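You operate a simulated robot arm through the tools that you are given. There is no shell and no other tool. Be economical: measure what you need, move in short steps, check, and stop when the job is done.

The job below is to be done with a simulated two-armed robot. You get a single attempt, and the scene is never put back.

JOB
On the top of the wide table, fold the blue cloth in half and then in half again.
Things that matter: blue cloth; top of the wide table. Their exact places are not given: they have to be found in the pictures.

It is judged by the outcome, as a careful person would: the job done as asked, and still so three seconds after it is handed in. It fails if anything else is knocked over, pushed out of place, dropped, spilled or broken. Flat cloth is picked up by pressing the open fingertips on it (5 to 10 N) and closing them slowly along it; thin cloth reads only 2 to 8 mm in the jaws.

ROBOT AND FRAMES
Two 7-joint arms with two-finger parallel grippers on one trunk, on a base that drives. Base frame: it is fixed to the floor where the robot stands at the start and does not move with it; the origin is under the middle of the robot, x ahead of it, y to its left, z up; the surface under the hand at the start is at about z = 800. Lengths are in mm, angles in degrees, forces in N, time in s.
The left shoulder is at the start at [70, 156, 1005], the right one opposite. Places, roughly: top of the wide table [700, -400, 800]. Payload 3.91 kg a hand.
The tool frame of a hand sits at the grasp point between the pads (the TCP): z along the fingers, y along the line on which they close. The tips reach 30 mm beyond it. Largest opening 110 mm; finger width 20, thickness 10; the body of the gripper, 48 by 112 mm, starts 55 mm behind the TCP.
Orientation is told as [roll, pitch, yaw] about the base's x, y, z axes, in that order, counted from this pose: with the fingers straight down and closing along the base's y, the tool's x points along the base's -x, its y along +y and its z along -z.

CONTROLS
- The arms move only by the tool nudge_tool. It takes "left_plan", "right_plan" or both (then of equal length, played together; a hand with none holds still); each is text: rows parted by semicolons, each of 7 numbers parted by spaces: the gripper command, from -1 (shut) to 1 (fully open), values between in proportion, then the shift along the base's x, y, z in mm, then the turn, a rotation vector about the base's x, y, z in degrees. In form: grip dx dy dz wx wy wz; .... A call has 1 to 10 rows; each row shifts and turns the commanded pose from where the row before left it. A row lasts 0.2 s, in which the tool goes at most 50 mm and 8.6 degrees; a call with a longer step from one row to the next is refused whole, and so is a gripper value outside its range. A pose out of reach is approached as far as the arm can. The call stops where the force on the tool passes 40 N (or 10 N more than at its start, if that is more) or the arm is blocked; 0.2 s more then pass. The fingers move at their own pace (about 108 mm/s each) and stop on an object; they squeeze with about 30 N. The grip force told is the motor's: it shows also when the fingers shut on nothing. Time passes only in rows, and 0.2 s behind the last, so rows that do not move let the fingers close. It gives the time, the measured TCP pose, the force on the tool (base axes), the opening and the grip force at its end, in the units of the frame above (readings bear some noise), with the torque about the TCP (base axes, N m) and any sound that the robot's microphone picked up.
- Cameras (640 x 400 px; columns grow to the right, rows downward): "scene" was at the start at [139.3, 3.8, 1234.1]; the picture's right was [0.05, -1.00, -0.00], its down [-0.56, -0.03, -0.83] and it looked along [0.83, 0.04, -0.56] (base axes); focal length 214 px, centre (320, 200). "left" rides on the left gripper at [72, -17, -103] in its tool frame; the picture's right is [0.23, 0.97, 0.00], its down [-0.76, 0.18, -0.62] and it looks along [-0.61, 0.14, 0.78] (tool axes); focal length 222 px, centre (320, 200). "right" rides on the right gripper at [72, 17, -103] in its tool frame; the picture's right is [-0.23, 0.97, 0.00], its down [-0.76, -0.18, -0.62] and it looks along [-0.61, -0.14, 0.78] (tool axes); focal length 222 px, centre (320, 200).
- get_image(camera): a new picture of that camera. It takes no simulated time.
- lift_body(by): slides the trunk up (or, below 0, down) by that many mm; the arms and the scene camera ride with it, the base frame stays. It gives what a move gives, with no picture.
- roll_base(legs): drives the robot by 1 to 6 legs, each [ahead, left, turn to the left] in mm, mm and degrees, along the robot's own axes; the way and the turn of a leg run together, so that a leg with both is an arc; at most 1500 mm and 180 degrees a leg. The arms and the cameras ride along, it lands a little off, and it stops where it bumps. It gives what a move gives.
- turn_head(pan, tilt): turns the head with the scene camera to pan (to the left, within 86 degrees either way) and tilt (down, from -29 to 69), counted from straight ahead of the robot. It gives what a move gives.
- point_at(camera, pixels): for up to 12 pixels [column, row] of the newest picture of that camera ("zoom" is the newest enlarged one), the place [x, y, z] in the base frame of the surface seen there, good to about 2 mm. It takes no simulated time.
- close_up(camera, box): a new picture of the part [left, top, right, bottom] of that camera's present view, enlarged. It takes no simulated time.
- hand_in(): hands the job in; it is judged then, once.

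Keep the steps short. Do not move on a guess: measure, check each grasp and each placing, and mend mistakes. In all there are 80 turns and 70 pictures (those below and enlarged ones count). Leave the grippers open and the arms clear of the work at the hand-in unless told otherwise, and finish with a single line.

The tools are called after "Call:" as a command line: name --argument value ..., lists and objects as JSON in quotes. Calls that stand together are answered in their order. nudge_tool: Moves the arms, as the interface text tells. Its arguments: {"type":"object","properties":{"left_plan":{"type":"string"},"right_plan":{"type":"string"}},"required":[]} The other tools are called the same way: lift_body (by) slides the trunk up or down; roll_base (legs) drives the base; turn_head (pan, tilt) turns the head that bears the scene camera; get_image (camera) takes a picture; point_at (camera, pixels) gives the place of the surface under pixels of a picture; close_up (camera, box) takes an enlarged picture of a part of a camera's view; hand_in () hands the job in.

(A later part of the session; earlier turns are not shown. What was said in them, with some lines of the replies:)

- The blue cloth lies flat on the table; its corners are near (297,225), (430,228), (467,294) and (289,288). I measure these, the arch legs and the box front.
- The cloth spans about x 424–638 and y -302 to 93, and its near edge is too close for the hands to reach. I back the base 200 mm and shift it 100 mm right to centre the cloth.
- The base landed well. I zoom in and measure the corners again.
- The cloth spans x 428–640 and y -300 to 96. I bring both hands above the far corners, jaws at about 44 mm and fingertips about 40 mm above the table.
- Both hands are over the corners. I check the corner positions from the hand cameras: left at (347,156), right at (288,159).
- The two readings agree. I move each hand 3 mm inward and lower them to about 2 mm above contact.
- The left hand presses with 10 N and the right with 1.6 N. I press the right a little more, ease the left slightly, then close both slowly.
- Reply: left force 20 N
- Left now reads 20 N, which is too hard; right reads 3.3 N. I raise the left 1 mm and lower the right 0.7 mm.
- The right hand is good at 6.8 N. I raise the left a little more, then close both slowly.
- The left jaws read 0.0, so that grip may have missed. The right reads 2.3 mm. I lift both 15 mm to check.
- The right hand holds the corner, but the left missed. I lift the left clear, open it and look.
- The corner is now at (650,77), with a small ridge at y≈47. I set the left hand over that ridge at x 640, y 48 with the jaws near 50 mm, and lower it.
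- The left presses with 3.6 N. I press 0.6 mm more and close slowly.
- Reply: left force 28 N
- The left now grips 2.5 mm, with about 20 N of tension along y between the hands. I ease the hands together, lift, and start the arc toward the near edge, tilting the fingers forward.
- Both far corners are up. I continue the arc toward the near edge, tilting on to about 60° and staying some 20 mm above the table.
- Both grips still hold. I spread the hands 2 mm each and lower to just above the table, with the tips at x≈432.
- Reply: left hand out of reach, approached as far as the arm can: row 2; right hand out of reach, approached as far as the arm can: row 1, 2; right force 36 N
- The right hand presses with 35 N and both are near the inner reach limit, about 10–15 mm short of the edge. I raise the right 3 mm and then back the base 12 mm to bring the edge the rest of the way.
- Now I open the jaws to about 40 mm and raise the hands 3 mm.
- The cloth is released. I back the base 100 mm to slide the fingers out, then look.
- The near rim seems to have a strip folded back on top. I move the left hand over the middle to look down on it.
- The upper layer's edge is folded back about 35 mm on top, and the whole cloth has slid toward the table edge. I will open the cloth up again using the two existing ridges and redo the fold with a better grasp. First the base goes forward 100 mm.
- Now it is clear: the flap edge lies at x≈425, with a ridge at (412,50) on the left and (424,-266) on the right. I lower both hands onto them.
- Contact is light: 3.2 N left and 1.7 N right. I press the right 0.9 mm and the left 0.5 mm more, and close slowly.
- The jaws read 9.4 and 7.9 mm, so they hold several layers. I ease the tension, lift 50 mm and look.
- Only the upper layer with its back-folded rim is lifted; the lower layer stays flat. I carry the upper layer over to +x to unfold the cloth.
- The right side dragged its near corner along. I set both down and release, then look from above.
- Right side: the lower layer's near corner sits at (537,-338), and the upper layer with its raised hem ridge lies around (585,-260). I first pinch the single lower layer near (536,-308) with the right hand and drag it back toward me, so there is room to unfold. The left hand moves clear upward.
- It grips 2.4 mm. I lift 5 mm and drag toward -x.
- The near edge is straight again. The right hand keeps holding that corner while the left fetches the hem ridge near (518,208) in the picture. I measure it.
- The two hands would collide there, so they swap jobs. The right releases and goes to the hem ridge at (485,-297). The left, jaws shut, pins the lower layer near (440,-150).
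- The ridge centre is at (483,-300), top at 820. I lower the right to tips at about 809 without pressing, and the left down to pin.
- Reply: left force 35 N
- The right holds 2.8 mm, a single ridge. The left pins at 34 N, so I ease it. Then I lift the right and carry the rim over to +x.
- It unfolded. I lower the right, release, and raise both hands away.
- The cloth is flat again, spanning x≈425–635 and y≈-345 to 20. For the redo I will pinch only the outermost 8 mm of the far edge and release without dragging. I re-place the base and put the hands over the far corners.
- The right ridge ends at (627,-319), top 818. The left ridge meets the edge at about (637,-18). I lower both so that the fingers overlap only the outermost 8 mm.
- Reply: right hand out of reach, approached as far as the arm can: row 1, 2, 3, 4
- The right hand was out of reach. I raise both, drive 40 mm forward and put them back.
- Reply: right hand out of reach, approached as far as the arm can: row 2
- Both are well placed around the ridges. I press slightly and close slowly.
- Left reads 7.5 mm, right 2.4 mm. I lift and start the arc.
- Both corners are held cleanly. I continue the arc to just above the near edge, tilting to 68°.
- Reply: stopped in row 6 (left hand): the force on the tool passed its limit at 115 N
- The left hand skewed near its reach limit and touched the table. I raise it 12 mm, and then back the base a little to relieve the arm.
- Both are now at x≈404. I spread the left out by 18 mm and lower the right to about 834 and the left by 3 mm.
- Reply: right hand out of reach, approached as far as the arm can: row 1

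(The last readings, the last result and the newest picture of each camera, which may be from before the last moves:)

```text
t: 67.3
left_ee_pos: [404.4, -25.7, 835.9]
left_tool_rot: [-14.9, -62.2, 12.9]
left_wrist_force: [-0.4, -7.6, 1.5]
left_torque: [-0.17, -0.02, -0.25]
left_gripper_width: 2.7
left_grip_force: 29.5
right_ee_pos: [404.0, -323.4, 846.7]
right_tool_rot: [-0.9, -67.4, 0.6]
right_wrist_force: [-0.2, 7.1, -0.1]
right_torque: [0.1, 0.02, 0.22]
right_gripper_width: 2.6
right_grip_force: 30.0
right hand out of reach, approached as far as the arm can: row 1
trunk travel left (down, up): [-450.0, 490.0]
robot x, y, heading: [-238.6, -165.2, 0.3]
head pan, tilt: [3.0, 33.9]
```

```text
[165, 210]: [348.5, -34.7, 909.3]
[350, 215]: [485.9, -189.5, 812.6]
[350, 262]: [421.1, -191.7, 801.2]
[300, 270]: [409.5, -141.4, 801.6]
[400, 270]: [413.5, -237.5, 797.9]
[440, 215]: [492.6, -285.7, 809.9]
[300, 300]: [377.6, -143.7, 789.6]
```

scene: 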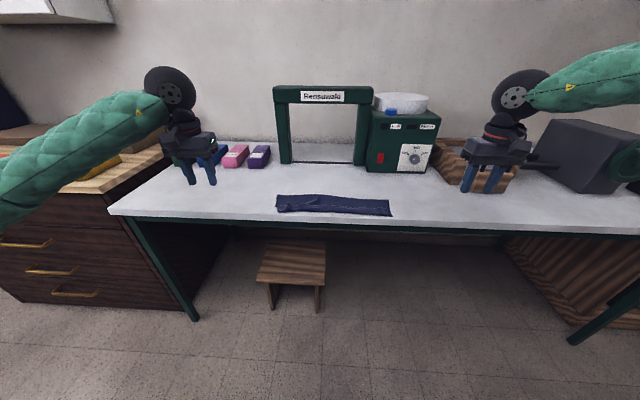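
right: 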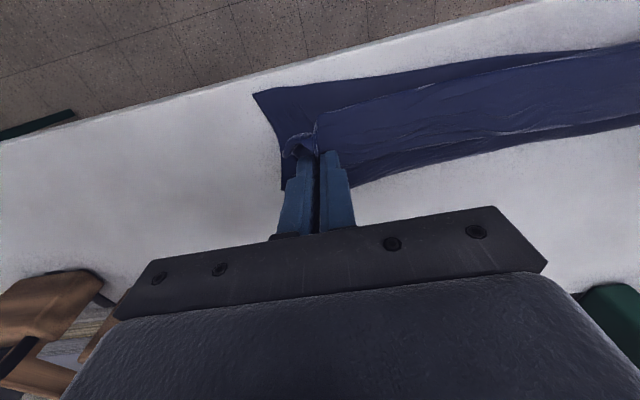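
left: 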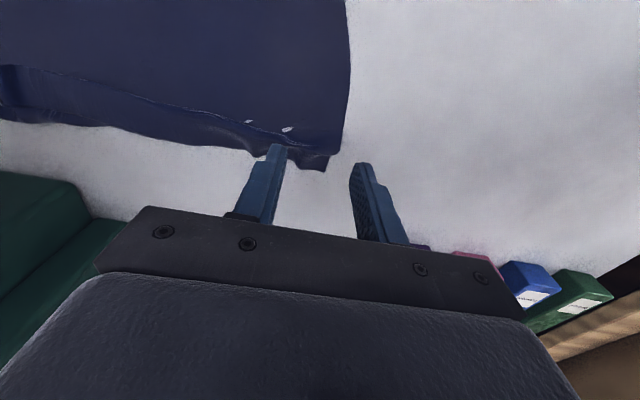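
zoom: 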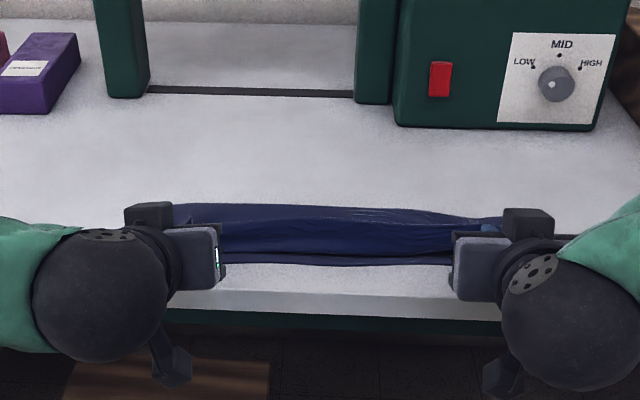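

The gripped edge now lies above the near edge. I open slowly and lift straight away, without dragging.

Call:
nudge_tool --left_plan "-0.8 0 0 0 0 0 0; -0.5 0 0 0 0 0 0; -0.1 0 0 0 0 0 0; -0.1 0 0 0 0 0 0; -0.1 0 0 10 0 0 0; -0.1 0 0 25 0 0 0; -0.1 0 0 40 0 0 0; -0.1 0 0 40 0 0 0; -0.1 0 0 0 0 0 0" --right_plan "-0.8 0 0 0 0 0 0; -0.5 0 0 0 0 0 0; -0.1 0 0 0 0 0 0; -0.1 0 0 0 0 0 0; -0.1 0 0 10 0 0 0; -0.1 0 0 25 0 0 0; -0.1 0 0 40 0 0 0; -0.1 0 0 40 0 0 0; -0.1 0 0 0 0 0 0"

Call:
nudge_tool --left_plan "-0.1 0 30 10 0 8 0; -0.1 0 30 10 0 8 0; -0.1 0 30 10 0 8 0; -0.1 0 30 10 0 8 0; -0.1 0 30 10 0 8 0; -0.1 0 30 0 0 8 0; -0.1 0 0 0 0 7 0; -0.1 0 0 0 0 7 0" --right_plan "-0.1 0 -30 10 0 8 0; -0.1 0 -30 10 0 8 0; -0.1 0 -30 10 0 8 0; -0.1 0 -30 10 0 8 0; -0.1 0 -30 10 0 8 0; -0.1 0 -30 0 0 8 0; -0.1 0 0 0 0 8 0; -0.1 0 0 0 0 8 0"

Call:
close_up --camera "scene" --box '[250, 180, 410, 260]'

```text
t: 69.3
left_ee_pos: [407.5, -24.4, 948.4]
left_tool_rot: [-14.8, -62.1, 12.6]
left_wrist_force: [-0.7, 0.8, -0.2]
left_torque: [0.02, 0.0, 0.03]
left_gripper_width: 49.8
left_grip_force: 0.1
right_ee_pos: [407.1, -322.8, 960.5]
right_tool_rot: [-0.7, -67.8, 0.6]
right_wrist_force: [-0.5, 0.2, -0.5]
right_torque: [0.01, 0.0, -0.01]
right_gripper_width: 49.5
right_grip_force: 0.1
trunk travel left (down, up): [-450.0, 490.0]
robot x, y, heading: [-238.7, -163.4, 0.1]
head pan, tilt: [3.0, 33.9]
```

```text
t: 71.1
left_ee_pos: [405.5, 155.9, 999.6]
left_tool_rot: [-3.6, -0.7, 5.8]
left_wrist_force: [-0.3, 0.8, 0.0]
left_torque: [0.01, 0.01, -0.03]
left_gripper_width: 49.6
left_grip_force: 0.1
right_ee_pos: [407.2, -505.3, 1008.3]
right_tool_rot: [0.1, -3.5, 0.2]
right_wrist_force: [-0.5, 0.3, -0.6]
right_torque: [0.02, 0.0, -0.02]
right_gripper_width: 49.3
right_grip_force: 0.0
trunk travel left (down, up): [-450.0, 490.0]
robot x, y, heading: [-237.3, -159.1, 0.3]
head pan, tilt: [3.0, 33.9]
```

```text
4.00 times, centred on (330, 220) of scene
```

zoom: 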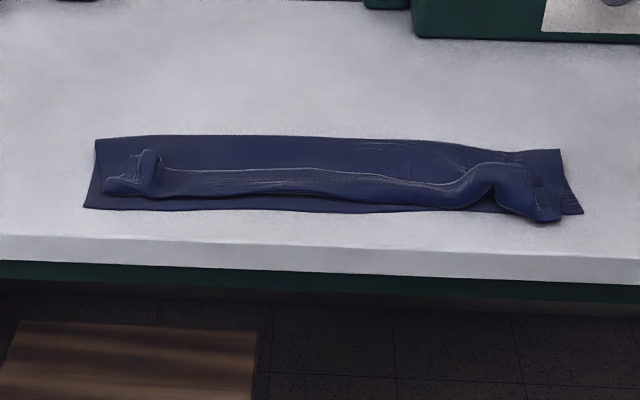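

A strip of about 25 mm is still folded back on the rim. I measure its free edge before flipping it outward.

Call:
point_at --camera "zoom" --pixels '[[150, 155], [145, 180], [108, 182], [108, 193], [240, 170], [240, 192], [330, 172], [330, 195], [430, 185], [485, 190], [525, 170], [545, 215]]'

Call:
point_at --camera "zoom" --pixels '[[90, 205], [578, 212], [98, 145], [558, 152], [300, 208], [300, 138], [200, 180], [200, 168], [400, 178], [380, 205], [300, 180], [530, 210]]'

```text
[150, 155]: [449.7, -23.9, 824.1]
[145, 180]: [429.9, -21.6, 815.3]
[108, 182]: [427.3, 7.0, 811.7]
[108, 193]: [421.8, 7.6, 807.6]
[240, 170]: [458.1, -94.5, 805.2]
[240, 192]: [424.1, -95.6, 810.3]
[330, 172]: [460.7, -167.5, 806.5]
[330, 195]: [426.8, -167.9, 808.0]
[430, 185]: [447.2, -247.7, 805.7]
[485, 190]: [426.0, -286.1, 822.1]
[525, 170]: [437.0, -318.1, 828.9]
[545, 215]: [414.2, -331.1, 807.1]
```

```text
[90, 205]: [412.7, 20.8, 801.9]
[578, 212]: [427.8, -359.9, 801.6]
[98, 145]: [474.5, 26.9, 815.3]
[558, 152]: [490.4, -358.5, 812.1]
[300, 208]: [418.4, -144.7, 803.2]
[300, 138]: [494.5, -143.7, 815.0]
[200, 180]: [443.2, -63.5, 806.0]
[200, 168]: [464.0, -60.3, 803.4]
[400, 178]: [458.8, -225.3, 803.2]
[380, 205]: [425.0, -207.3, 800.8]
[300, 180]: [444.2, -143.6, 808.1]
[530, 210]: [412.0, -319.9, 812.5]
```

The strip's edge points toward +x. To flip it I will grip the standing ridges at its edge (left ≈(445,-22), right ≈(437,-318)) with the hands leaned back 40°, then turn them more than 90° so the strip falls outward. I bring the hands above the ridges first.

Call:
nudge_tool --left_plan "-0.2 10 -30 -18 1.8 8 -2.9; -0.2 10 -30 -18 1.8 8 -2.9; -0.2 10 -30 -18 0 8 0; -0.2 10 -30 -18 0 8 0; -0.2 10 -30 -18 0 8 0; -0.2 8 -28 -20 0 0 0; -0.2 0 0 0 0 0 0" --right_plan "-0.2 8 31 -20 0 8.5 0; -0.2 8 31 -20 0 8.5 0; -0.2 8 31 -20 0 8.5 0; -0.2 8 31 -20 0 8.5 0; -0.2 8 31 -20 0 8.5 0; -0.2 7 30 -18 0 0 0; -0.2 0 0 0 0 0 0"

Call:
get_image --camera "left"

Call:
get_image --camera "right"

```text
refused: row 1 steps farther than a row can; nothing moved
```

```text
12 pictures are left
```

left: 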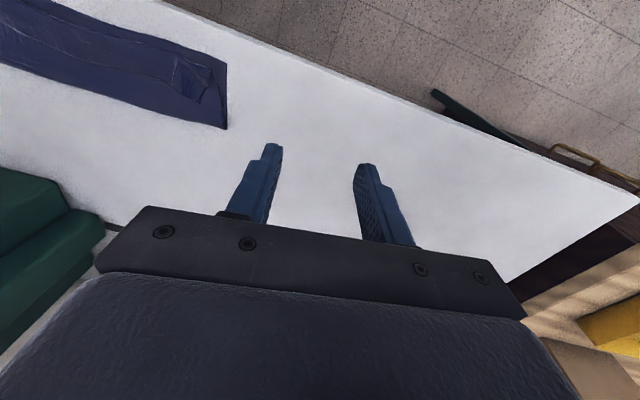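

```text
11 pictures are left
```

right: 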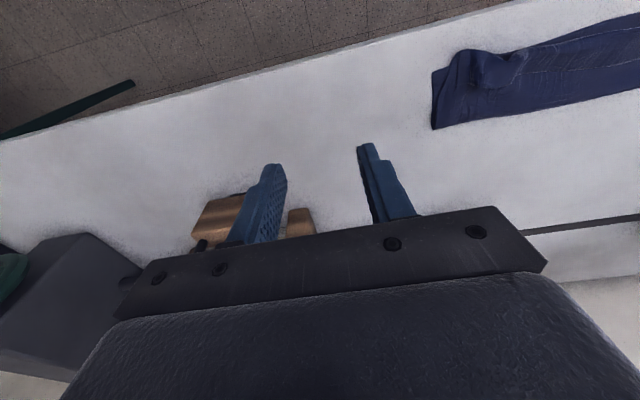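

The turn was a touch too large. I redo it with smaller steps, using the pictures already taken to measure the ridges.

Call:
point_at --camera "left" --pixels '[[178, 65], [180, 85], [186, 95], [205, 98], [205, 75], [170, 80]]'

Call:
point_at --camera "right" --pixels '[[470, 60], [480, 70], [490, 80], [450, 70], [455, 85], [470, 85], [500, 60], [520, 55]]'

Call:
nudge_tool --left_plan "-0.2 10 -30 -18 0 8 0; -0.2 10 -30 -18 0 8 0; -0.2 10 -30 -18 0 8 0; -0.2 10 -30 -18 0 8 0; -0.2 10 -30 -18 0 8 0; -0.2 8 -28 -20 3.6 0 -5.8; -0.2 0 0 0 0 0 0" --right_plan "-0.2 8 31 -20 0 8.5 0; -0.2 8 31 -20 0 8.5 0; -0.2 8 31 -20 0 8.5 0; -0.2 8 31 -20 0 8.5 0; -0.2 8 31 -20 0 8.5 0; -0.2 7 30 -18 0 0 0; -0.2 0 0 0 0 0 0"

```text
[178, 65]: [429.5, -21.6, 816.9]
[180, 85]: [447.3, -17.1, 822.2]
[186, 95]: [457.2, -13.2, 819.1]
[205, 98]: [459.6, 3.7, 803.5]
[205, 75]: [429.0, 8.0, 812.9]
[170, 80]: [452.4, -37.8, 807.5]
```

```text
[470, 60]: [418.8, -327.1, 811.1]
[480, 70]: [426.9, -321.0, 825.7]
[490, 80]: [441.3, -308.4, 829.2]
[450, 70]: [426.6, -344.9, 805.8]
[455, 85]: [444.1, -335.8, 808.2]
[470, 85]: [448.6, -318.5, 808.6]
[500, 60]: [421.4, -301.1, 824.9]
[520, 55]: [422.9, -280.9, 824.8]
```

```text
t: 72.7
left_ee_pos: [463.5, -21.8, 890.2]
left_tool_rot: [5.7, 38.6, 4.7]
left_wrist_force: [0.0, 0.3, -0.3]
left_torque: [-0.03, 0.02, 0.02]
left_gripper_width: 44.1
left_grip_force: 0.0
right_ee_pos: [454.4, -319.5, 894.1]
right_tool_rot: [0.1, 38.7, 0.3]
right_wrist_force: [0.6, 0.8, -1.2]
right_torque: [0.0, -0.01, 0.01]
right_gripper_width: 44.0
right_grip_force: 0.0
trunk travel left (down, up): [-450.0, 490.0]
robot x, y, heading: [-239.1, -161.6, 0.1]
head pan, tilt: [3.0, 33.9]
```

The ridges are standing 20 mm high: left edge end (457,-14), right (443,-310). I lower onto them, with tips about 6 mm above the table, and close.

Call:
nudge_tool --left_plan "-0.2 4 6 -20 0 0 0; -0.2 0 0 -20 0 0 0; -0.2 0 0 -12 0 0 0; -0.2 0 0 0 0 0 0; -0.4 0 0 0 0 0 0; -0.6 0 0 0 0 0 0; -0.8 0 0 0 0 0 0; -1 0 0 0 0 0 0; -1 0 0 0 0 0 0" --right_plan "-0.2 3 8 -20 0 0 0; -0.2 0 0 -20 0 0 0; -0.2 0 0 -15 0 0 0; -0.2 0 0 0 0 0 0; -0.4 0 0 0 0 0 0; -0.6 0 0 0 0 0 0; -0.8 0 0 0 0 0 0; -1 0 0 0 0 0 0; -1 0 0 0 0 0 0"

```text
t: 74.7
left_ee_pos: [467.1, -15.6, 838.5]
left_tool_rot: [5.8, 38.6, 4.7]
left_wrist_force: [-1.2, 0.5, 0.2]
left_torque: [0.0, 0.0, -0.04]
left_gripper_width: 1.6
left_grip_force: 30.8
right_ee_pos: [452.2, -317.3, 840.3]
right_tool_rot: [0.3, 38.7, 0.4]
right_wrist_force: [-0.4, 0.7, -0.7]
right_torque: [-0.02, -0.02, 0.01]
right_gripper_width: 2.0
right_grip_force: 30.1
right hand out of reach, approached as far as the arm can: row 3
trunk travel left (down, up): [-450.0, 490.0]
robot x, y, heading: [-238.1, -160.8, 0.2]
head pan, tilt: [3.0, 33.9]
```

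Both hold a single ridge (1.6 and 2.0 mm). I lift the upper layer up and slightly to +x so that it hangs straight, turning the hands toward vertical.

Call:
nudge_tool --left_plan "-1 0 0 15 0 -7 0; -1 2 0 15 0 -7 0; -1 4 0 14 0 -7 0; -1 5 0 13 0 -7 0; -1 6 0 13 0 -7 0; -1 6 0 12 0 -7 0; -1 5 0 10 0 -7 0; -1 0 0 0 0 0 0" --right_plan "-1 2 0 15 0 -7 0; -1 5 0 15 0 -7 0; -1 6 0 14 0 -7 0; -1 7 0 12 0 -7 0; -1 8 0 12 0 -7 0; -1 8 0 12 0 -7 0; -1 7 0 10 0 -7 0; -1 0 0 0 0 0 0"

Call:
close_up --camera "scene" --box '[230, 140, 430, 265]'

```text
t: 76.5
left_ee_pos: [496.4, -16.6, 929.2]
left_tool_rot: [2.2, -10.3, 3.8]
left_wrist_force: [0.1, -0.3, 0.5]
left_torque: [-0.02, -0.02, 0.02]
left_gripper_width: 1.9
left_grip_force: 29.3
right_ee_pos: [495.5, -317.6, 929.0]
right_tool_rot: [0.0, -10.3, 0.2]
right_wrist_force: [0.6, 0.7, -0.7]
right_torque: [0.01, -0.01, 0.01]
right_gripper_width: 2.1
right_grip_force: 30.4
trunk travel left (down, up): [-450.0, 490.0]
robot x, y, heading: [-236.7, -158.9, 0.3]
head pan, tilt: [3.0, 33.9]
```

```text
3.20 times, centred on (330, 202) of scene
```

zoom: 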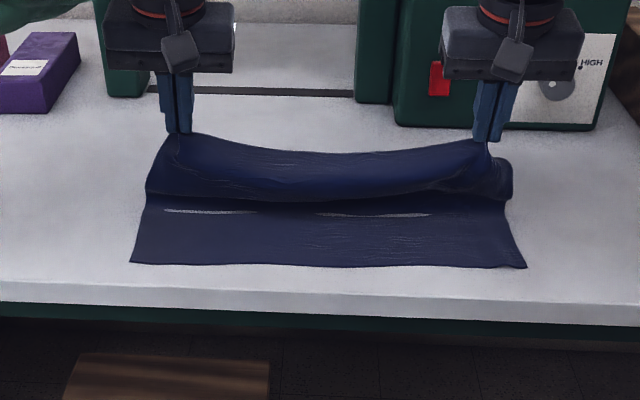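

The layer hangs straight. I back the base 40 mm, which both begins the arc and gives the arms reach, then finish the arc.

Call:
roll_base --legs '[[-40, 0, 0]]'

Call:
nudge_tool --left_plan "-1 -10 0 -12.5 0 -8 0; -1 -14 0 -21 0 -8 0; -1 -13 0 -20 0 -8 0; -1 -10 0 -18 0 -8 0; -1 -8 0 -12 0 -8 0; -1 0 0 0 0 0 0" --right_plan "-1 -10 0 -12.5 0 -8 0; -1 -14 0 -21 0 -8 0; -1 -13 0 -20 0 -8 0; -1 -10 0 -18 0 -8 0; -1 -8 0 -12 0 -8 0; -1 0 0 0 0 0 0"

Call:
close_up --camera "scene" --box '[230, 140, 430, 265]'

Call:
point_at --camera "zoom" --pixels '[[320, 190], [320, 200], [320, 210], [320, 220], [320, 230], [320, 240], [320, 250], [320, 260]]'

```text
t: 77.4
left_ee_pos: [453.6, -16.1, 930.1]
left_tool_rot: [2.2, -10.6, 3.6]
left_wrist_force: [-1.0, -0.1, 1.0]
left_torque: [0.03, -0.03, -0.01]
left_gripper_width: 1.7
left_grip_force: 29.7
right_ee_pos: [452.9, -317.4, 931.2]
right_tool_rot: [-0.2, -10.4, 0.2]
right_wrist_force: [0.1, 0.5, 0.6]
right_torque: [0.01, -0.04, 0.03]
right_gripper_width: 2.2
right_grip_force: 30.2
trunk travel left (down, up): [-450.0, 490.0]
robot x, y, heading: [-277.2, -164.6, 0.3]
head pan, tilt: [3.0, 33.9]
```

```text
t: 78.8
left_ee_pos: [399.0, -16.0, 846.3]
left_tool_rot: [-1.6, -50.2, 5.8]
left_wrist_force: [0.0, 0.3, 0.4]
left_torque: [0.03, 0.02, -0.05]
left_gripper_width: 2.1
left_grip_force: 29.8
right_ee_pos: [397.7, -316.4, 846.5]
right_tool_rot: [-0.3, -50.4, 0.2]
right_wrist_force: [0.2, -0.5, -0.1]
right_torque: [0.04, -0.05, 0.01]
right_gripper_width: 1.9
right_grip_force: 30.1
trunk travel left (down, up): [-450.0, 490.0]
robot x, y, heading: [-278.2, -164.0, 0.1]
head pan, tilt: [3.0, 33.9]
```

```text
3.20 times, centred on (330, 202) of scene
```

zoom: 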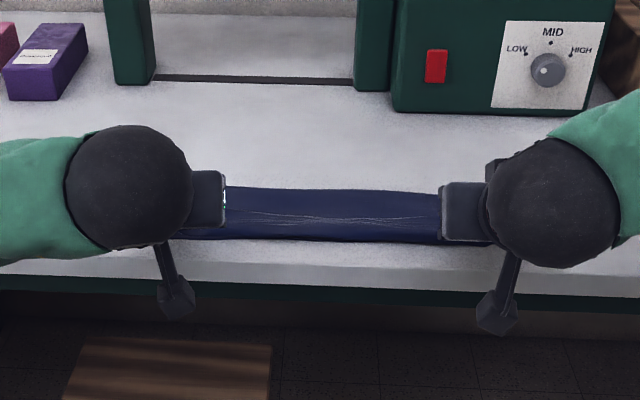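

```text
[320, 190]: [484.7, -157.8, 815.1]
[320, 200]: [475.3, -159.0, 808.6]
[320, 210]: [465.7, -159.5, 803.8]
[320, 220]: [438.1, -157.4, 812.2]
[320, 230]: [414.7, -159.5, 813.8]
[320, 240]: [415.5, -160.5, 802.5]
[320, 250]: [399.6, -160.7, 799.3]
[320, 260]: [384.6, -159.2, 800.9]
```

The rim still has slack. I tilt a bit more, spread the hands 4 mm each, lower slightly, then draw the edge about 22 mm toward me by backing the base.

Call:
nudge_tool --left_plan "-1 -3 4 -4 0 -8 0; -1 0 0 -2 0 -2 0; -1 0 0 0 0 0 0" --right_plan "-1 -3 -4 -4 0 -8 0; -1 0 0 -2 0 -2 0; -1 0 0 0 0 0 0"

Call:
roll_base --legs '[[-20, 0, 0]]'

Call:
close_up --camera "scene" --box '[250, 180, 410, 250]'

Call:
point_at --camera "zoom" --pixels '[[330, 70], [330, 80], [330, 90], [330, 100], [330, 110], [330, 120], [330, 130], [330, 140], [330, 150]]'

```text
t: 79.6
left_ee_pos: [395.5, -11.2, 840.1]
left_tool_rot: [-3.6, -60.2, 7.4]
left_wrist_force: [0.0, 0.7, -1.1]
left_torque: [0.01, 0.01, -0.02]
left_gripper_width: 1.6
left_grip_force: 30.5
right_ee_pos: [394.6, -320.2, 840.4]
right_tool_rot: [-0.5, -60.4, 0.4]
right_wrist_force: [0.2, 0.5, 0.1]
right_torque: [0.06, 0.0, -0.02]
right_gripper_width: 2.2
right_grip_force: 30.1
trunk travel left (down, up): [-450.0, 490.0]
robot x, y, heading: [-279.8, -164.3, 0.4]
head pan, tilt: [3.0, 33.9]
```

```text
t: 80.4
left_ee_pos: [374.6, -10.3, 842.1]
left_tool_rot: [-3.6, -60.3, 7.5]
left_wrist_force: [-0.3, 0.5, 0.5]
left_torque: [0.01, 0.0, 0.03]
left_gripper_width: 1.8
left_grip_force: 30.2
right_ee_pos: [373.1, -320.8, 841.5]
right_tool_rot: [-0.6, -60.4, 0.6]
right_wrist_force: [-0.1, 1.1, 0.7]
right_torque: [0.02, -0.01, 0.03]
right_gripper_width: 2.0
right_grip_force: 29.8
trunk travel left (down, up): [-450.0, 490.0]
robot x, y, heading: [-300.7, -161.9, 0.3]
head pan, tilt: [3.0, 33.9]
```

```text
4.00 times, centred on (330, 215) of scene
```

zoom: 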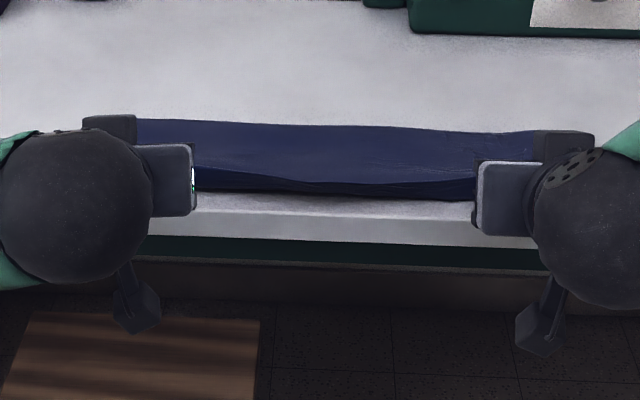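

```text
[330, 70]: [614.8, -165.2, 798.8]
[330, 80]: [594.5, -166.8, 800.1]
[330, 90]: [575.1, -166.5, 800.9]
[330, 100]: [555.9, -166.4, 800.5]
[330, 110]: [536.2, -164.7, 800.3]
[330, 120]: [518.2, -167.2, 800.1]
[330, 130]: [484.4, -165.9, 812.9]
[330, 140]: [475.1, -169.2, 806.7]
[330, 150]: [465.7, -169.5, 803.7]
```

Now the upper layer is smooth, with its edge at the front. I lower 5 mm, open, and withdraw straight toward me so the edge falls outward.

Call:
nudge_tool --left_plan "-1 0 0 -5 0 0 0; -0.8 0 0 0 0 0 0; -0.5 0 0 0 0 0 0; -0.1 0 0 0 0 0 0; -0.1 0 0 0 0 0 0" --right_plan "-1 0 0 -5 0 0 0; -0.8 0 0 0 0 0 0; -0.5 0 0 0 0 0 0; -0.1 0 0 0 0 0 0; -0.1 0 0 0 0 0 0"

Call:
roll_base --legs '[[-70, 0, 0]]'

Call:
nudge_tool --left_plan "-0.1 0 0 40 0 8 0; -0.1 0 20 40 0 8 0; -0.1 0 30 30 0 8 0; -0.1 0 30 20 0 8 0; -0.1 0 30 10 0 8 0; -0.1 0 30 0 0 8 0; -0.1 0 0 0 0 8 0; -0.1 0 0 0 0 4 0" --right_plan "-0.1 0 0 40 0 8 0; -0.1 0 -20 40 0 8 0; -0.1 0 -30 30 0 8 0; -0.1 0 -30 20 0 8 0; -0.1 0 -30 10 0 8 0; -0.1 0 -30 0 0 8 0; -0.1 0 0 0 0 8 0; -0.1 0 0 0 0 4 0"

Call:
close_up --camera "scene" --box '[260, 180, 400, 240]'

Call:
point_at --camera "zoom" --pixels '[[320, 80], [320, 100], [320, 120], [320, 140], [320, 160], [130, 100], [130, 130], [130, 150], [500, 110], [500, 130], [500, 150]]'

```text
t: 81.6
left_ee_pos: [376.1, -10.6, 836.5]
left_tool_rot: [-3.5, -60.2, 7.3]
left_wrist_force: [0.1, -0.5, 0.0]
left_torque: [-0.01, 0.0, -0.02]
left_gripper_width: 49.6
left_grip_force: 0.1
right_ee_pos: [375.4, -320.4, 835.0]
right_tool_rot: [-0.5, -60.3, 0.5]
right_wrist_force: [1.0, -0.3, -0.2]
right_torque: [0.01, 0.01, 0.03]
right_gripper_width: 49.4
right_grip_force: 0.0
trunk travel left (down, up): [-450.0, 490.0]
robot x, y, heading: [-297.3, -164.5, 0.2]
head pan, tilt: [3.0, 33.9]
```

```text
t: 82.6
left_ee_pos: [303.3, -11.1, 837.2]
left_tool_rot: [-3.6, -60.1, 7.4]
left_wrist_force: [-0.3, -0.2, -0.3]
left_torque: [0.0, 0.01, 0.01]
left_gripper_width: 49.5
left_grip_force: 0.1
right_ee_pos: [303.9, -319.2, 837.0]
right_tool_rot: [-0.5, -60.4, 0.5]
right_wrist_force: [0.3, -0.2, -0.3]
right_torque: [0.0, 0.01, -0.01]
right_gripper_width: 49.7
right_grip_force: 0.1
trunk travel left (down, up): [-450.0, 490.0]
robot x, y, heading: [-368.6, -161.3, 0.1]
head pan, tilt: [3.0, 33.9]
```

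```text
t: 84.4
left_ee_pos: [304.7, 128.3, 976.7]
left_tool_rot: [2.8, -0.3, 3.6]
left_wrist_force: [-0.9, -0.4, -0.5]
left_torque: [0.02, -0.01, 0.03]
left_gripper_width: 49.7
left_grip_force: 0.1
right_ee_pos: [303.5, -462.0, 975.9]
right_tool_rot: [0.1, -0.4, 0.4]
right_wrist_force: [-0.1, -0.2, -0.1]
right_torque: [0.01, 0.0, -0.02]
right_gripper_width: 49.5
right_grip_force: 0.1
trunk travel left (down, up): [-450.0, 490.0]
robot x, y, heading: [-371.9, -166.2, 0.4]
head pan, tilt: [3.0, 33.9]
```

```text
4.57 times, centred on (330, 210) of scene
```

zoom: 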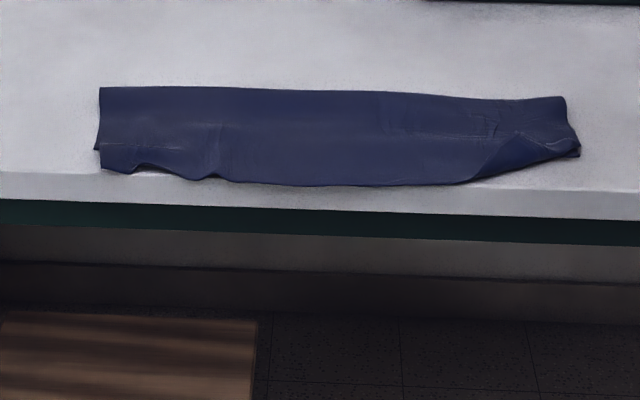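

```text
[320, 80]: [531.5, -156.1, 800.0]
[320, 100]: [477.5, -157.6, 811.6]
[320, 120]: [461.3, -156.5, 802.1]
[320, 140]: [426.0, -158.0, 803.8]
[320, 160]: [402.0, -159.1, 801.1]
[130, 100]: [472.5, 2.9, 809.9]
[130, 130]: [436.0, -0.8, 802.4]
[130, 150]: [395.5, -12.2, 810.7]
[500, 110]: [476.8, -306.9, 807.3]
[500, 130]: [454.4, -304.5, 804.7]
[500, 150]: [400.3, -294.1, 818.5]
```

The fold is now clean: the strip is flat on top, about 100 × 380 mm, with only a small flap at the right end that will be covered. The second fold carries the left end over to the right. I measure the left end and drive 100 mm forward.

Call:
point_at --camera "zoom" --pixels '[[102, 95], [100, 120], [97, 147], [103, 165], [160, 95], [160, 160], [568, 105], [578, 150], [470, 180], [320, 183], [530, 160], [320, 92]]'

Call:
roll_base --legs '[[100, 0, 0]]'

Call:
nudge_tool --left_plan "0.1 5 -12 0 0 0 -8.5; 0.1 5 -12 0 0 0 -8.5; 0.1 5 -12 0 0 0 -8.5; 0.1 5 -12 0 0 0 -8.5; 0.1 5 -12 0 0 0 -8.5; 0.1 5 -12 0 0 0 -8.5; 0.1 5 -12 0 0 0 -8.5; 0.1 5 -10 0 0 0 -8.5; 0.1 5 -10 0 0 0 -8.5; 0.1 0 0 0 0 0 -8.5"

```text
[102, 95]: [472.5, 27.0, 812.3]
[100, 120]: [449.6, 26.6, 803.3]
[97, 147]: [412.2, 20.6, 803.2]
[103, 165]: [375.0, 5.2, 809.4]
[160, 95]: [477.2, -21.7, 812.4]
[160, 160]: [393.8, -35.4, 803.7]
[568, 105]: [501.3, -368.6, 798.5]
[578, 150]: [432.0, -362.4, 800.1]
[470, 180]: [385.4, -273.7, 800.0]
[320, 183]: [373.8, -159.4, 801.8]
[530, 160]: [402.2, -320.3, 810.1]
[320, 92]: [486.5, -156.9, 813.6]
```

```text
t: 85.5
left_ee_pos: [408.2, 130.3, 975.2]
left_tool_rot: [2.8, -0.3, 3.7]
left_wrist_force: [-0.2, -0.3, -0.1]
left_torque: [0.0, 0.01, 0.02]
left_gripper_width: 49.6
left_grip_force: 0.0
right_ee_pos: [407.3, -459.5, 973.5]
right_tool_rot: [0.0, -0.2, 0.3]
right_wrist_force: [-0.3, -0.2, -1.0]
right_torque: [0.07, 0.08, -0.01]
right_gripper_width: 49.3
right_grip_force: 0.0
trunk travel left (down, up): [-450.0, 490.0]
robot x, y, heading: [-266.7, -161.7, 0.2]
head pan, tilt: [3.0, 33.9]
```

```text
t: 87.7
left_ee_pos: [440.7, 46.4, 974.8]
left_tool_rot: [2.7, -0.4, -55.8]
left_wrist_force: [0.3, 0.6, 0.2]
left_torque: [-0.01, 0.02, -0.01]
left_gripper_width: 60.8
left_grip_force: 0.0
left hand out of reach, approached as far as the arm can: row 8, 9, 10
right_ee_pos: [406.7, -460.3, 976.5]
right_tool_rot: [0.0, -0.3, 0.3]
right_wrist_force: [-0.5, 0.8, 0.1]
right_torque: [-0.03, -0.02, 0.0]
right_gripper_width: 49.5
right_grip_force: 0.1
trunk travel left (down, up): [-450.0, 490.0]
robot x, y, heading: [-268.6, -160.1, 0.4]
head pan, tilt: [3.0, 33.9]
```

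The yaw stops near -56°, which is enough for an oblique pinch of the end. I set the jaws to 50 mm and bring the hand down to just above (446,-2).

Call:
nudge_tool --left_plan "-0.1 1 -10 -20 0 0 6; -0.1 1 -10 -25 0 0 6; -0.1 1 -10 -30 0 0 6; -0.1 1 -10 -30 0 0 4; -0.1 1 -8 -25 0 0 0; -0.1 0 0 -4 0 0 0; -0.1 0 0 0 0 0 0"

Call:
get_image --camera "left"

```text
t: 89.3
left_ee_pos: [447.6, -3.7, 842.5]
left_tool_rot: [2.8, -0.3, -33.9]
left_wrist_force: [0.5, -0.5, 0.5]
left_torque: [0.01, 0.03, -0.03]
left_gripper_width: 49.4
left_grip_force: 0.1
right_ee_pos: [407.8, -460.4, 975.2]
right_tool_rot: [0.0, -0.3, 0.3]
right_wrist_force: [0.4, 0.0, 0.2]
right_torque: [-0.02, -0.02, -0.01]
right_gripper_width: 49.5
right_grip_force: 0.0
trunk travel left (down, up): [-450.0, 490.0]
robot x, y, heading: [-270.2, -163.5, 0.3]
head pan, tilt: [3.0, 33.9]
```

```text
6 pictures are left
```

left: 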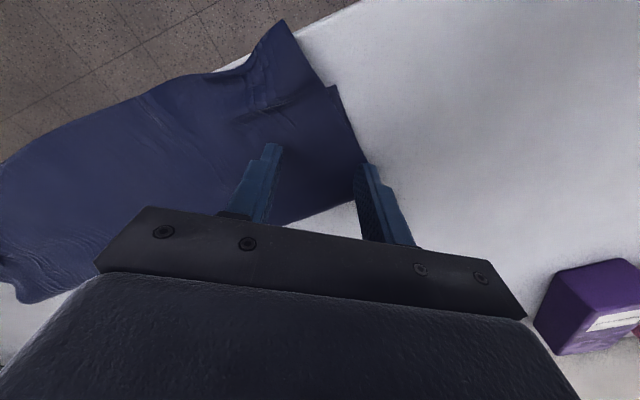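

I turn the hand back to about -54° and lower it to contact.

Call:
nudge_tool --left_plan "-0.1 0 0 0 0 0 -8; -0.1 0 0 0 0 0 -8; -0.1 0 0 -3 0 0 -4; -0.1 0 0 -4 0 0 0; -0.1 0 0 -2 0 0 0; -0.1 0 0 0 0 0 0; -0.1 0 0 0 0 0 0"

```text
t: 90.9
left_ee_pos: [446.3, -3.3, 832.9]
left_tool_rot: [2.9, -0.3, -53.8]
left_wrist_force: [1.6, -3.0, 16.1]
left_torque: [-0.43, 0.36, 0.12]
left_gripper_width: 49.0
left_grip_force: 0.0
right_ee_pos: [405.9, -460.4, 975.8]
right_tool_rot: [-0.1, -0.4, 0.3]
right_wrist_force: [0.2, -0.8, -0.1]
right_torque: [0.0, 0.01, 0.04]
right_gripper_width: 49.5
right_grip_force: 0.0
trunk travel left (down, up): [-450.0, 490.0]
robot x, y, heading: [-267.4, -162.8, 0.4]
head pan, tilt: [3.0, 33.9]
```

It presses 16 N unevenly because of a 3° roll. I level the hand, then close slowly.

Call:
nudge_tool --left_plan "-0.1 0 0 0.5 -2.8 0 0; -0.1 0 0 0 0 0 0; -0.2 0 0 0 0 0 0; -0.3 0 0 0 0 0 0; -0.4 0 0 0 0 0 0; -0.5 0 0 0 0 0 0; -0.6 0 0 0 0 0 0; -0.75 0 0 0 0 0 0; -0.9 0 0 0 0 0 0; -1 0 0 0 0 0 0"

Call:
nudge_tool --left_plan "-1 0 0 0 0 0 0; -1 0 0 10 0 0 0; -1 0 -5 25 0 0 0; -1 0 -5 25 0 0 0; -1 0 0 0 0 0 0"

Call:
close_up --camera "scene" --box '[240, 140, 420, 252]'

```text
t: 93.1
left_ee_pos: [447.1, -1.9, 831.8]
left_tool_rot: [1.2, -2.6, -53.7]
left_wrist_force: [0.1, -0.6, 3.8]
left_torque: [0.03, 0.04, -0.01]
left_gripper_width: 2.1
left_grip_force: 29.9
right_ee_pos: [404.9, -460.6, 975.5]
right_tool_rot: [0.1, -0.3, 0.4]
right_wrist_force: [0.2, -0.3, 0.6]
right_torque: [-0.01, -0.04, 0.02]
right_gripper_width: 49.3
right_grip_force: 0.0
trunk travel left (down, up): [-450.0, 490.0]
robot x, y, heading: [-266.8, -164.9, 0.5]
head pan, tilt: [3.0, 33.9]
```

```text
t: 94.3
left_ee_pos: [446.5, -12.5, 892.9]
left_tool_rot: [1.1, -2.6, -53.7]
left_wrist_force: [0.3, -0.3, -0.1]
left_torque: [-0.01, 0.01, -0.02]
left_gripper_width: 2.4
left_grip_force: 30.0
right_ee_pos: [407.3, -460.5, 975.0]
right_tool_rot: [0.0, -0.3, 0.4]
right_wrist_force: [0.0, 0.0, -0.2]
right_torque: [-0.01, -0.01, 0.0]
right_gripper_width: 49.3
right_grip_force: 0.1
trunk travel left (down, up): [-450.0, 490.0]
robot x, y, heading: [-267.1, -160.4, 0.6]
head pan, tilt: [3.0, 33.9]
```

```text
3.56 times, centred on (330, 196) of scene
```

zoom: 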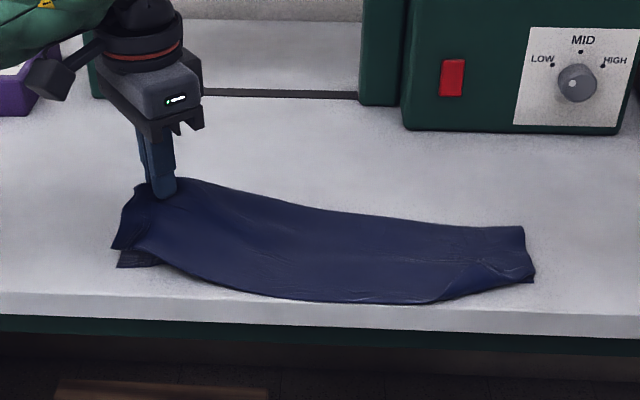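

The jaws read 2.4 mm and only the upper layer lifted; the lower corner stays on the table. I put it back and regrip across the folded corner, with one finger outside the fold at table level so both layers are caught.

Call:
nudge_tool --left_plan "-1 0 5 -25 0 0 0; -1 0 5 -25 0 0 0; -1 0 0 -6 0 0 0; -0.5 0 0 0 0 0 0; 0 0 0 0 0 0 0; 0.5 0 0 25 0 0 0; 0.5 10 5 15 0 0 0; 0.5 10 5 0 0 0 0; 0.5 0 0 0 0 0 0"

Call:
get_image --camera "left"

```text
t: 96.3
left_ee_pos: [468.8, 6.7, 875.4]
left_tool_rot: [1.2, -2.6, -53.7]
left_wrist_force: [-0.2, 0.6, -0.7]
left_torque: [-0.02, -0.03, -0.03]
left_gripper_width: 82.5
left_grip_force: 0.1
right_ee_pos: [406.3, -459.7, 975.4]
right_tool_rot: [0.0, -0.3, 0.3]
right_wrist_force: [0.1, -0.2, -0.6]
right_torque: [0.0, 0.03, 0.0]
right_gripper_width: 49.4
right_grip_force: 0.0
trunk travel left (down, up): [-450.0, 490.0]
robot x, y, heading: [-266.8, -164.5, 0.4]
head pan, tilt: [3.0, 33.9]
```

```text
4 pictures are left
```

left: 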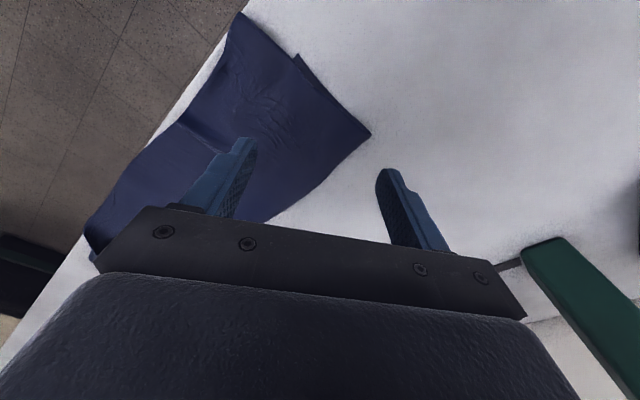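

Call:
point_at --camera "left" --pixels '[[367, 134], [345, 150], [300, 58], [320, 175], [240, 15], [310, 120], [270, 215], [250, 150]]'

```text
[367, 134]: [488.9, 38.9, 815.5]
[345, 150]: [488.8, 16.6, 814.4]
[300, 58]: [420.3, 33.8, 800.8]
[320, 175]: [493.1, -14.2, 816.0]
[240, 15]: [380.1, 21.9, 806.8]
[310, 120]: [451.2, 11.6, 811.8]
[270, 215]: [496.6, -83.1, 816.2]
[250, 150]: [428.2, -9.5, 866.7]
```

The folded corner is at (489,39). One finger will land outside the fold at about (506,34) and the other on the cloth at (432,-20). I lower and close slowly.

Call:
nudge_tool --left_plan "0.5 0 0 -20 0 0 0; 0.5 0 0 -15 0 0 0; 0.5 0 0 -6 0 0 0; 0.5 0 0 -2 0 0 0; 0.5 0 0 0 0 0 0; 0.5 0 0 0 0 0 0"

```text
t: 97.7
left_ee_pos: [465.8, 8.0, 833.9]
left_tool_rot: [1.2, -2.6, -53.8]
left_wrist_force: [0.2, -0.3, 1.3]
left_torque: [-0.02, 0.03, 0.03]
left_gripper_width: 82.6
left_grip_force: 0.1
right_ee_pos: [406.7, -460.0, 975.4]
right_tool_rot: [-0.1, -0.3, 0.4]
right_wrist_force: [0.5, -0.6, -0.2]
right_torque: [0.02, 0.0, 0.0]
right_gripper_width: 49.3
right_grip_force: 0.1
trunk travel left (down, up): [-450.0, 490.0]
robot x, y, heading: [-273.6, -160.9, 0.3]
head pan, tilt: [3.0, 33.9]
```

Call:
nudge_tool --left_plan "0.5 0 0 -1.5 0 0 0; 0.35 0 0 -0.5 0 0 0; 0.2 0 0 0 0 0 0; 0.05 0 0 0 0 0 0; -0.1 0 0 0 0 0 0; -0.25 0 0 0 0 0 0; -0.4 0 0 0 0 0 0; -0.55 0 0 0 0 0 0; -0.75 0 0 0 0 0 0; -1 0 0 0 0 0 0"

Call:
nudge_tool --left_plan "-1 0 0 0 0 0 0; -1 0 0 15 0 0 0; -1 0 -5 25 0 0 0; -1 0 -5 25 0 0 0; -1 0 0 0 0 0 0"

```text
t: 99.9
left_ee_pos: [466.8, 7.5, 832.7]
left_tool_rot: [1.2, -2.5, -53.8]
left_wrist_force: [-0.6, -0.1, 10.7]
left_torque: [-0.02, 0.13, -0.03]
left_gripper_width: 3.7
left_grip_force: 30.5
right_ee_pos: [406.1, -460.4, 975.9]
right_tool_rot: [0.0, -0.3, 0.3]
right_wrist_force: [0.1, -0.3, -0.5]
right_torque: [0.03, -0.02, -0.01]
right_gripper_width: 49.3
right_grip_force: 0.1
trunk travel left (down, up): [-450.0, 490.0]
robot x, y, heading: [-268.0, -166.3, 0.4]
head pan, tilt: [3.0, 33.9]
```

```text
t: 101.1
left_ee_pos: [465.4, -3.2, 897.9]
left_tool_rot: [1.1, -2.6, -53.7]
left_wrist_force: [-0.5, 0.0, 0.1]
left_torque: [-0.02, 0.01, -0.02]
left_gripper_width: 3.8
left_grip_force: 30.5
right_ee_pos: [406.9, -459.6, 975.5]
right_tool_rot: [-0.1, -0.4, 0.3]
right_wrist_force: [-0.6, 0.3, -0.6]
right_torque: [0.03, 0.02, 0.01]
right_gripper_width: 49.6
right_grip_force: 0.1
trunk travel left (down, up): [-450.0, 490.0]
robot x, y, heading: [-268.7, -164.6, 0.6]
head pan, tilt: [3.0, 33.9]
```

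The jaws read 3.8 mm, more than the single-layer 2.4. I lift higher and look.

Call:
nudge_tool --left_plan "-1 0 -10 30 0 0 0; -1 0 -15 30 0 0 0; -1 0 -20 20 0 0 0; -1 0 0 0 0 0 0"

Call:
close_up --camera "scene" --box '[240, 140, 420, 252]'

```text
t: 102.1
left_ee_pos: [465.2, -47.3, 978.3]
left_tool_rot: [1.1, -2.6, -53.7]
left_wrist_force: [-0.4, -0.1, -0.7]
left_torque: [0.01, 0.01, -0.03]
left_gripper_width: 4.0
left_grip_force: 29.9
right_ee_pos: [406.6, -460.0, 974.6]
right_tool_rot: [0.0, -0.3, 0.2]
right_wrist_force: [-0.3, -0.1, -0.6]
right_torque: [-0.03, 0.03, -0.03]
right_gripper_width: 49.3
right_grip_force: 0.1
trunk travel left (down, up): [-450.0, 490.0]
robot x, y, heading: [-266.6, -165.1, 0.7]
head pan, tilt: [3.0, 33.9]
```

```text
3.56 times, centred on (330, 196) of scene
```

zoom: 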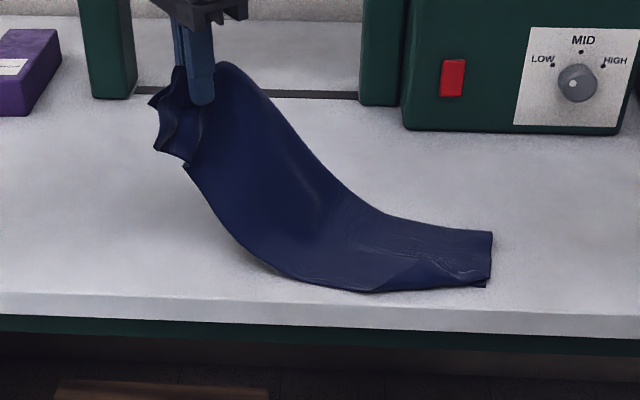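

Both layers are up and the right end has stayed put. I measure the right end, then roll the base 120 mm right to carry the lifted end over.

Call:
point_at --camera "zoom" --pixels '[[488, 236], [486, 284], [400, 225], [370, 288], [300, 275], [470, 260]]'

Call:
roll_base --legs '[[0, -120, 0]]'

```text
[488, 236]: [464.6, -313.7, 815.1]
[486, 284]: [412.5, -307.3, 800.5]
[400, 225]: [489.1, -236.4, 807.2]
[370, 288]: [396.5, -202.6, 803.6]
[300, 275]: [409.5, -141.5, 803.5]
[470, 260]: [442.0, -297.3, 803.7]
```

```text
t: 103.4
left_ee_pos: [465.8, -171.1, 977.5]
left_tool_rot: [1.3, -2.5, -54.0]
left_wrist_force: [0.3, -1.1, 0.4]
left_torque: [0.04, -0.01, 0.04]
left_gripper_width: 4.0
left_grip_force: 29.9
right_ee_pos: [405.0, -583.8, 974.8]
right_tool_rot: [0.1, -0.4, 0.2]
right_wrist_force: [0.1, 1.1, -0.7]
right_torque: [0.06, 0.0, 0.0]
right_gripper_width: 49.3
right_grip_force: 0.0
trunk travel left (down, up): [-450.0, 490.0]
robot x, y, heading: [-265.3, -283.5, 0.1]
head pan, tilt: [3.0, 33.9]
```

The right end now lies at y≈-312. I bring the held end over and down in an arc, tilting the hand 32°, to land just there.

Call:
nudge_tool --left_plan "-1 0 -24 -2.5 0 0 0; -1 0 -29 -15 8 0 0; -1 0 -27 -21 8 0 0; -1 0 -21 -24 8 0 0; -1 0 -18 -28 8 0 0; -1 0 -10 -26 0 0 0; -1 0 -6 -14 0 0 0; -1 0 0 0 0 0 0"

Call:
close_up --camera "scene" --box '[240, 150, 420, 262]'

Call:
point_at --camera "zoom" --pixels '[[100, 200], [150, 230], [200, 230], [250, 230], [300, 230], [350, 230], [400, 230], [250, 260], [150, 260], [200, 200]]'

```text
t: 105.2
left_ee_pos: [466.0, -304.2, 847.2]
left_tool_rot: [20.9, 22.9, -50.5]
left_wrist_force: [0.5, -0.4, 0.3]
left_torque: [-0.02, 0.01, 0.0]
left_gripper_width: 4.0
left_grip_force: 30.3
right_ee_pos: [405.7, -581.4, 975.6]
right_tool_rot: [-0.1, -0.3, 0.1]
right_wrist_force: [1.0, 0.2, -0.1]
right_torque: [0.0, 0.01, -0.01]
right_gripper_width: 49.3
right_grip_force: 0.0
trunk travel left (down, up): [-450.0, 490.0]
robot x, y, heading: [-265.0, -281.4, -0.3]
head pan, tilt: [3.0, 33.9]
```

```text
3.56 times, centred on (330, 206) of scene
```

zoom: 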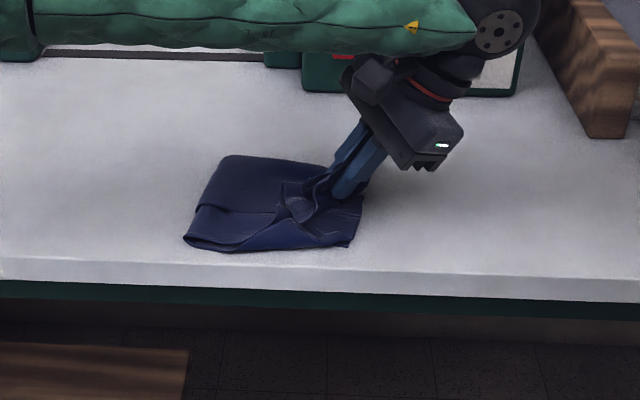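

```text
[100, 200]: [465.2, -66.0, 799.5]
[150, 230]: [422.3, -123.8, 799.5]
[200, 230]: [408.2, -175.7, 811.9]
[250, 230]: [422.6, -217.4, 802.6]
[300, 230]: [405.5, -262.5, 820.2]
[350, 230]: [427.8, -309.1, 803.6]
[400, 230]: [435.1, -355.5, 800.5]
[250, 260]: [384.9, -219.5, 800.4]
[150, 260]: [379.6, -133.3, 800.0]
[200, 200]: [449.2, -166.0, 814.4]
```

The cloth is now a compact square, y≈-160 to -312. I pull the end 8 mm outward, lower it, open, and withdraw along the fingers.

Call:
nudge_tool --left_plan "-1 -3 -8 -4 0 0 0; -1 0 0 -5 0 0 0; -1 0 0 0 0 0 0; -0.8 0 0 0 0 0 0; -0.6 0 0 0 0 0 0; -0.4 0 0 0 0 0 0; -0.2 0 0 0 0 0 0; -0.2 4 -10 14 0 0 0; -0.2 8 -20 28 0 0 0; -0.2 8 -20 35 0 0 0"

Call:
nudge_tool --left_plan "-0.2 0 0 40 0 0 0; -0.2 -5 30 30 -8 0 0; -0.2 -10 40 0 -8 0 0; -0.2 -10 40 0 -8 0 0; -0.2 -10 40 0 -8 0 0; -0.2 -10 40 0 0 0 0; -0.2 -10 40 0 0 0 0; -0.2 0 40 0 0 0 0; -0.2 0 40 0 0 0 0; -0.2 0 0 0 0 0 0"

Call:
close_up --camera "scene" --box '[260, 180, 380, 235]'

Call:
point_at --camera "zoom" --pixels '[[150, 200], [200, 150], [250, 100], [300, 100], [350, 150], [400, 150], [300, 200], [250, 150], [350, 200], [300, 150]]'

```text
t: 107.4
left_ee_pos: [481.8, -361.8, 916.7]
left_tool_rot: [21.0, 23.0, -50.3]
left_wrist_force: [0.3, 0.2, -0.6]
left_torque: [0.0, -0.02, -0.01]
left_gripper_width: 44.3
left_grip_force: 0.1
right_ee_pos: [406.6, -581.0, 975.8]
right_tool_rot: [0.1, -0.2, 0.1]
right_wrist_force: [0.8, 0.1, 1.0]
right_torque: [0.04, -0.03, 0.01]
right_gripper_width: 49.6
right_grip_force: 0.1
trunk travel left (down, up): [-450.0, 490.0]
robot x, y, heading: [-268.4, -281.2, 0.5]
head pan, tilt: [3.0, 33.9]
```

```text
t: 109.6
left_ee_pos: [427.2, -54.1, 987.1]
left_tool_rot: [1.2, -2.6, -53.9]
left_wrist_force: [-0.1, -0.1, -0.6]
left_torque: [0.01, 0.03, 0.01]
left_gripper_width: 44.0
left_grip_force: 0.1
right_ee_pos: [405.5, -582.7, 974.4]
right_tool_rot: [-0.1, -0.3, 0.2]
right_wrist_force: [0.1, -1.3, 0.0]
right_torque: [0.0, 0.0, 0.01]
right_gripper_width: 49.5
right_grip_force: 0.0
trunk travel left (down, up): [-450.0, 490.0]
robot x, y, heading: [-265.2, -282.2, 0.4]
head pan, tilt: [3.0, 33.9]
```

```text
5.33 times, centred on (320, 208) of scene
```

zoom: 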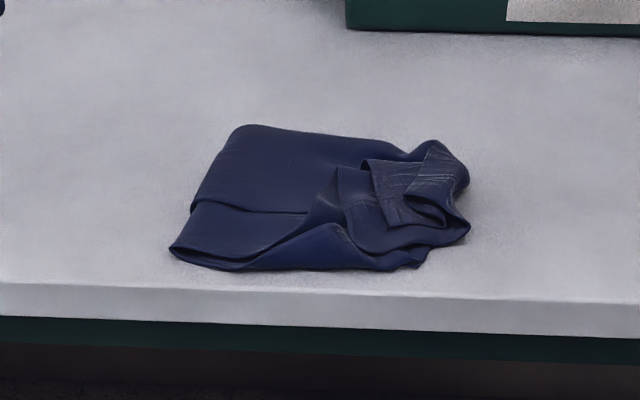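

```text
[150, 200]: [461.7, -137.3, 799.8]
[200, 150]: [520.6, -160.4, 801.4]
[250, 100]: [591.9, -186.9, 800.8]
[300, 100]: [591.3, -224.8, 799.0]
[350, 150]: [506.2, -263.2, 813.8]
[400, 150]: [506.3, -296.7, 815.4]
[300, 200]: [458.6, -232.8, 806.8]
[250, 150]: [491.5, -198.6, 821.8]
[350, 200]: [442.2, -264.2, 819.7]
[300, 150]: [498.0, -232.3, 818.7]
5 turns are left
```

The cloth is folded twice into a roughly quarter-size packet on the table, with some of the gripped end turned back on top. Few turns are left and regripping could undo the folds, so I open both grippers fully and raise the arms clear.

Call:
nudge_tool --left_plan "1 0 20 20 0 0 0; 1 0 20 20 0 0 0; 1 0 0 0 0 0 0" --right_plan "1 0 0 20 0 0 0; 1 0 0 20 0 0 0; 1 0 0 0 0 0 0"

Call:
get_image --camera "scene"

```text
t: 110.4
left_ee_pos: [427.3, -26.7, 1014.3]
left_tool_rot: [1.1, -2.5, -53.7]
left_wrist_force: [1.6, 0.5, -0.8]
left_torque: [0.04, 0.02, 0.0]
left_gripper_width: 109.9
left_grip_force: 0.1
left hand out of reach, approached as far as the arm can: row 2
right_ee_pos: [405.4, -582.1, 1017.7]
right_tool_rot: [0.0, -0.3, 0.1]
right_wrist_force: [-0.7, 0.3, 0.4]
right_torque: [0.0, -0.02, 0.01]
right_gripper_width: 110.2
right_grip_force: 0.1
trunk travel left (down, up): [-450.0, 490.0]
robot x, y, heading: [-268.4, -282.1, 0.1]
head pan, tilt: [3.0, 33.9]
```

```text
0 pictures are left
4 turns are left
```

scene: 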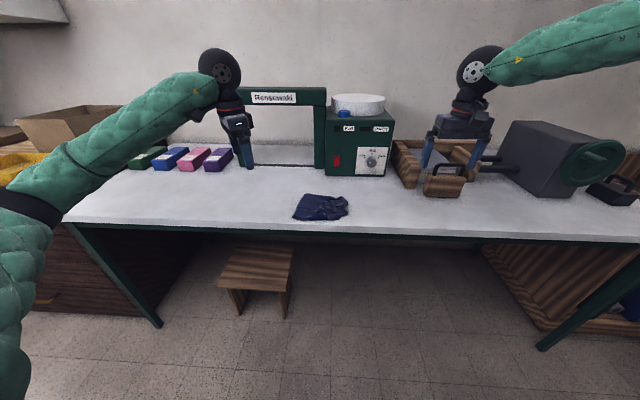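

The packet rests fully on the table, nothing else has been disturbed, the grippers are open and the arms are clear. I hand in.

Call:
hand_in

```text
The job is handed in.
```

The blue cloth is folded in half twice on the wide table, but not neatly: one corner of the top end is turned back and bunched, and the layers are up to about 30 mm out of line.
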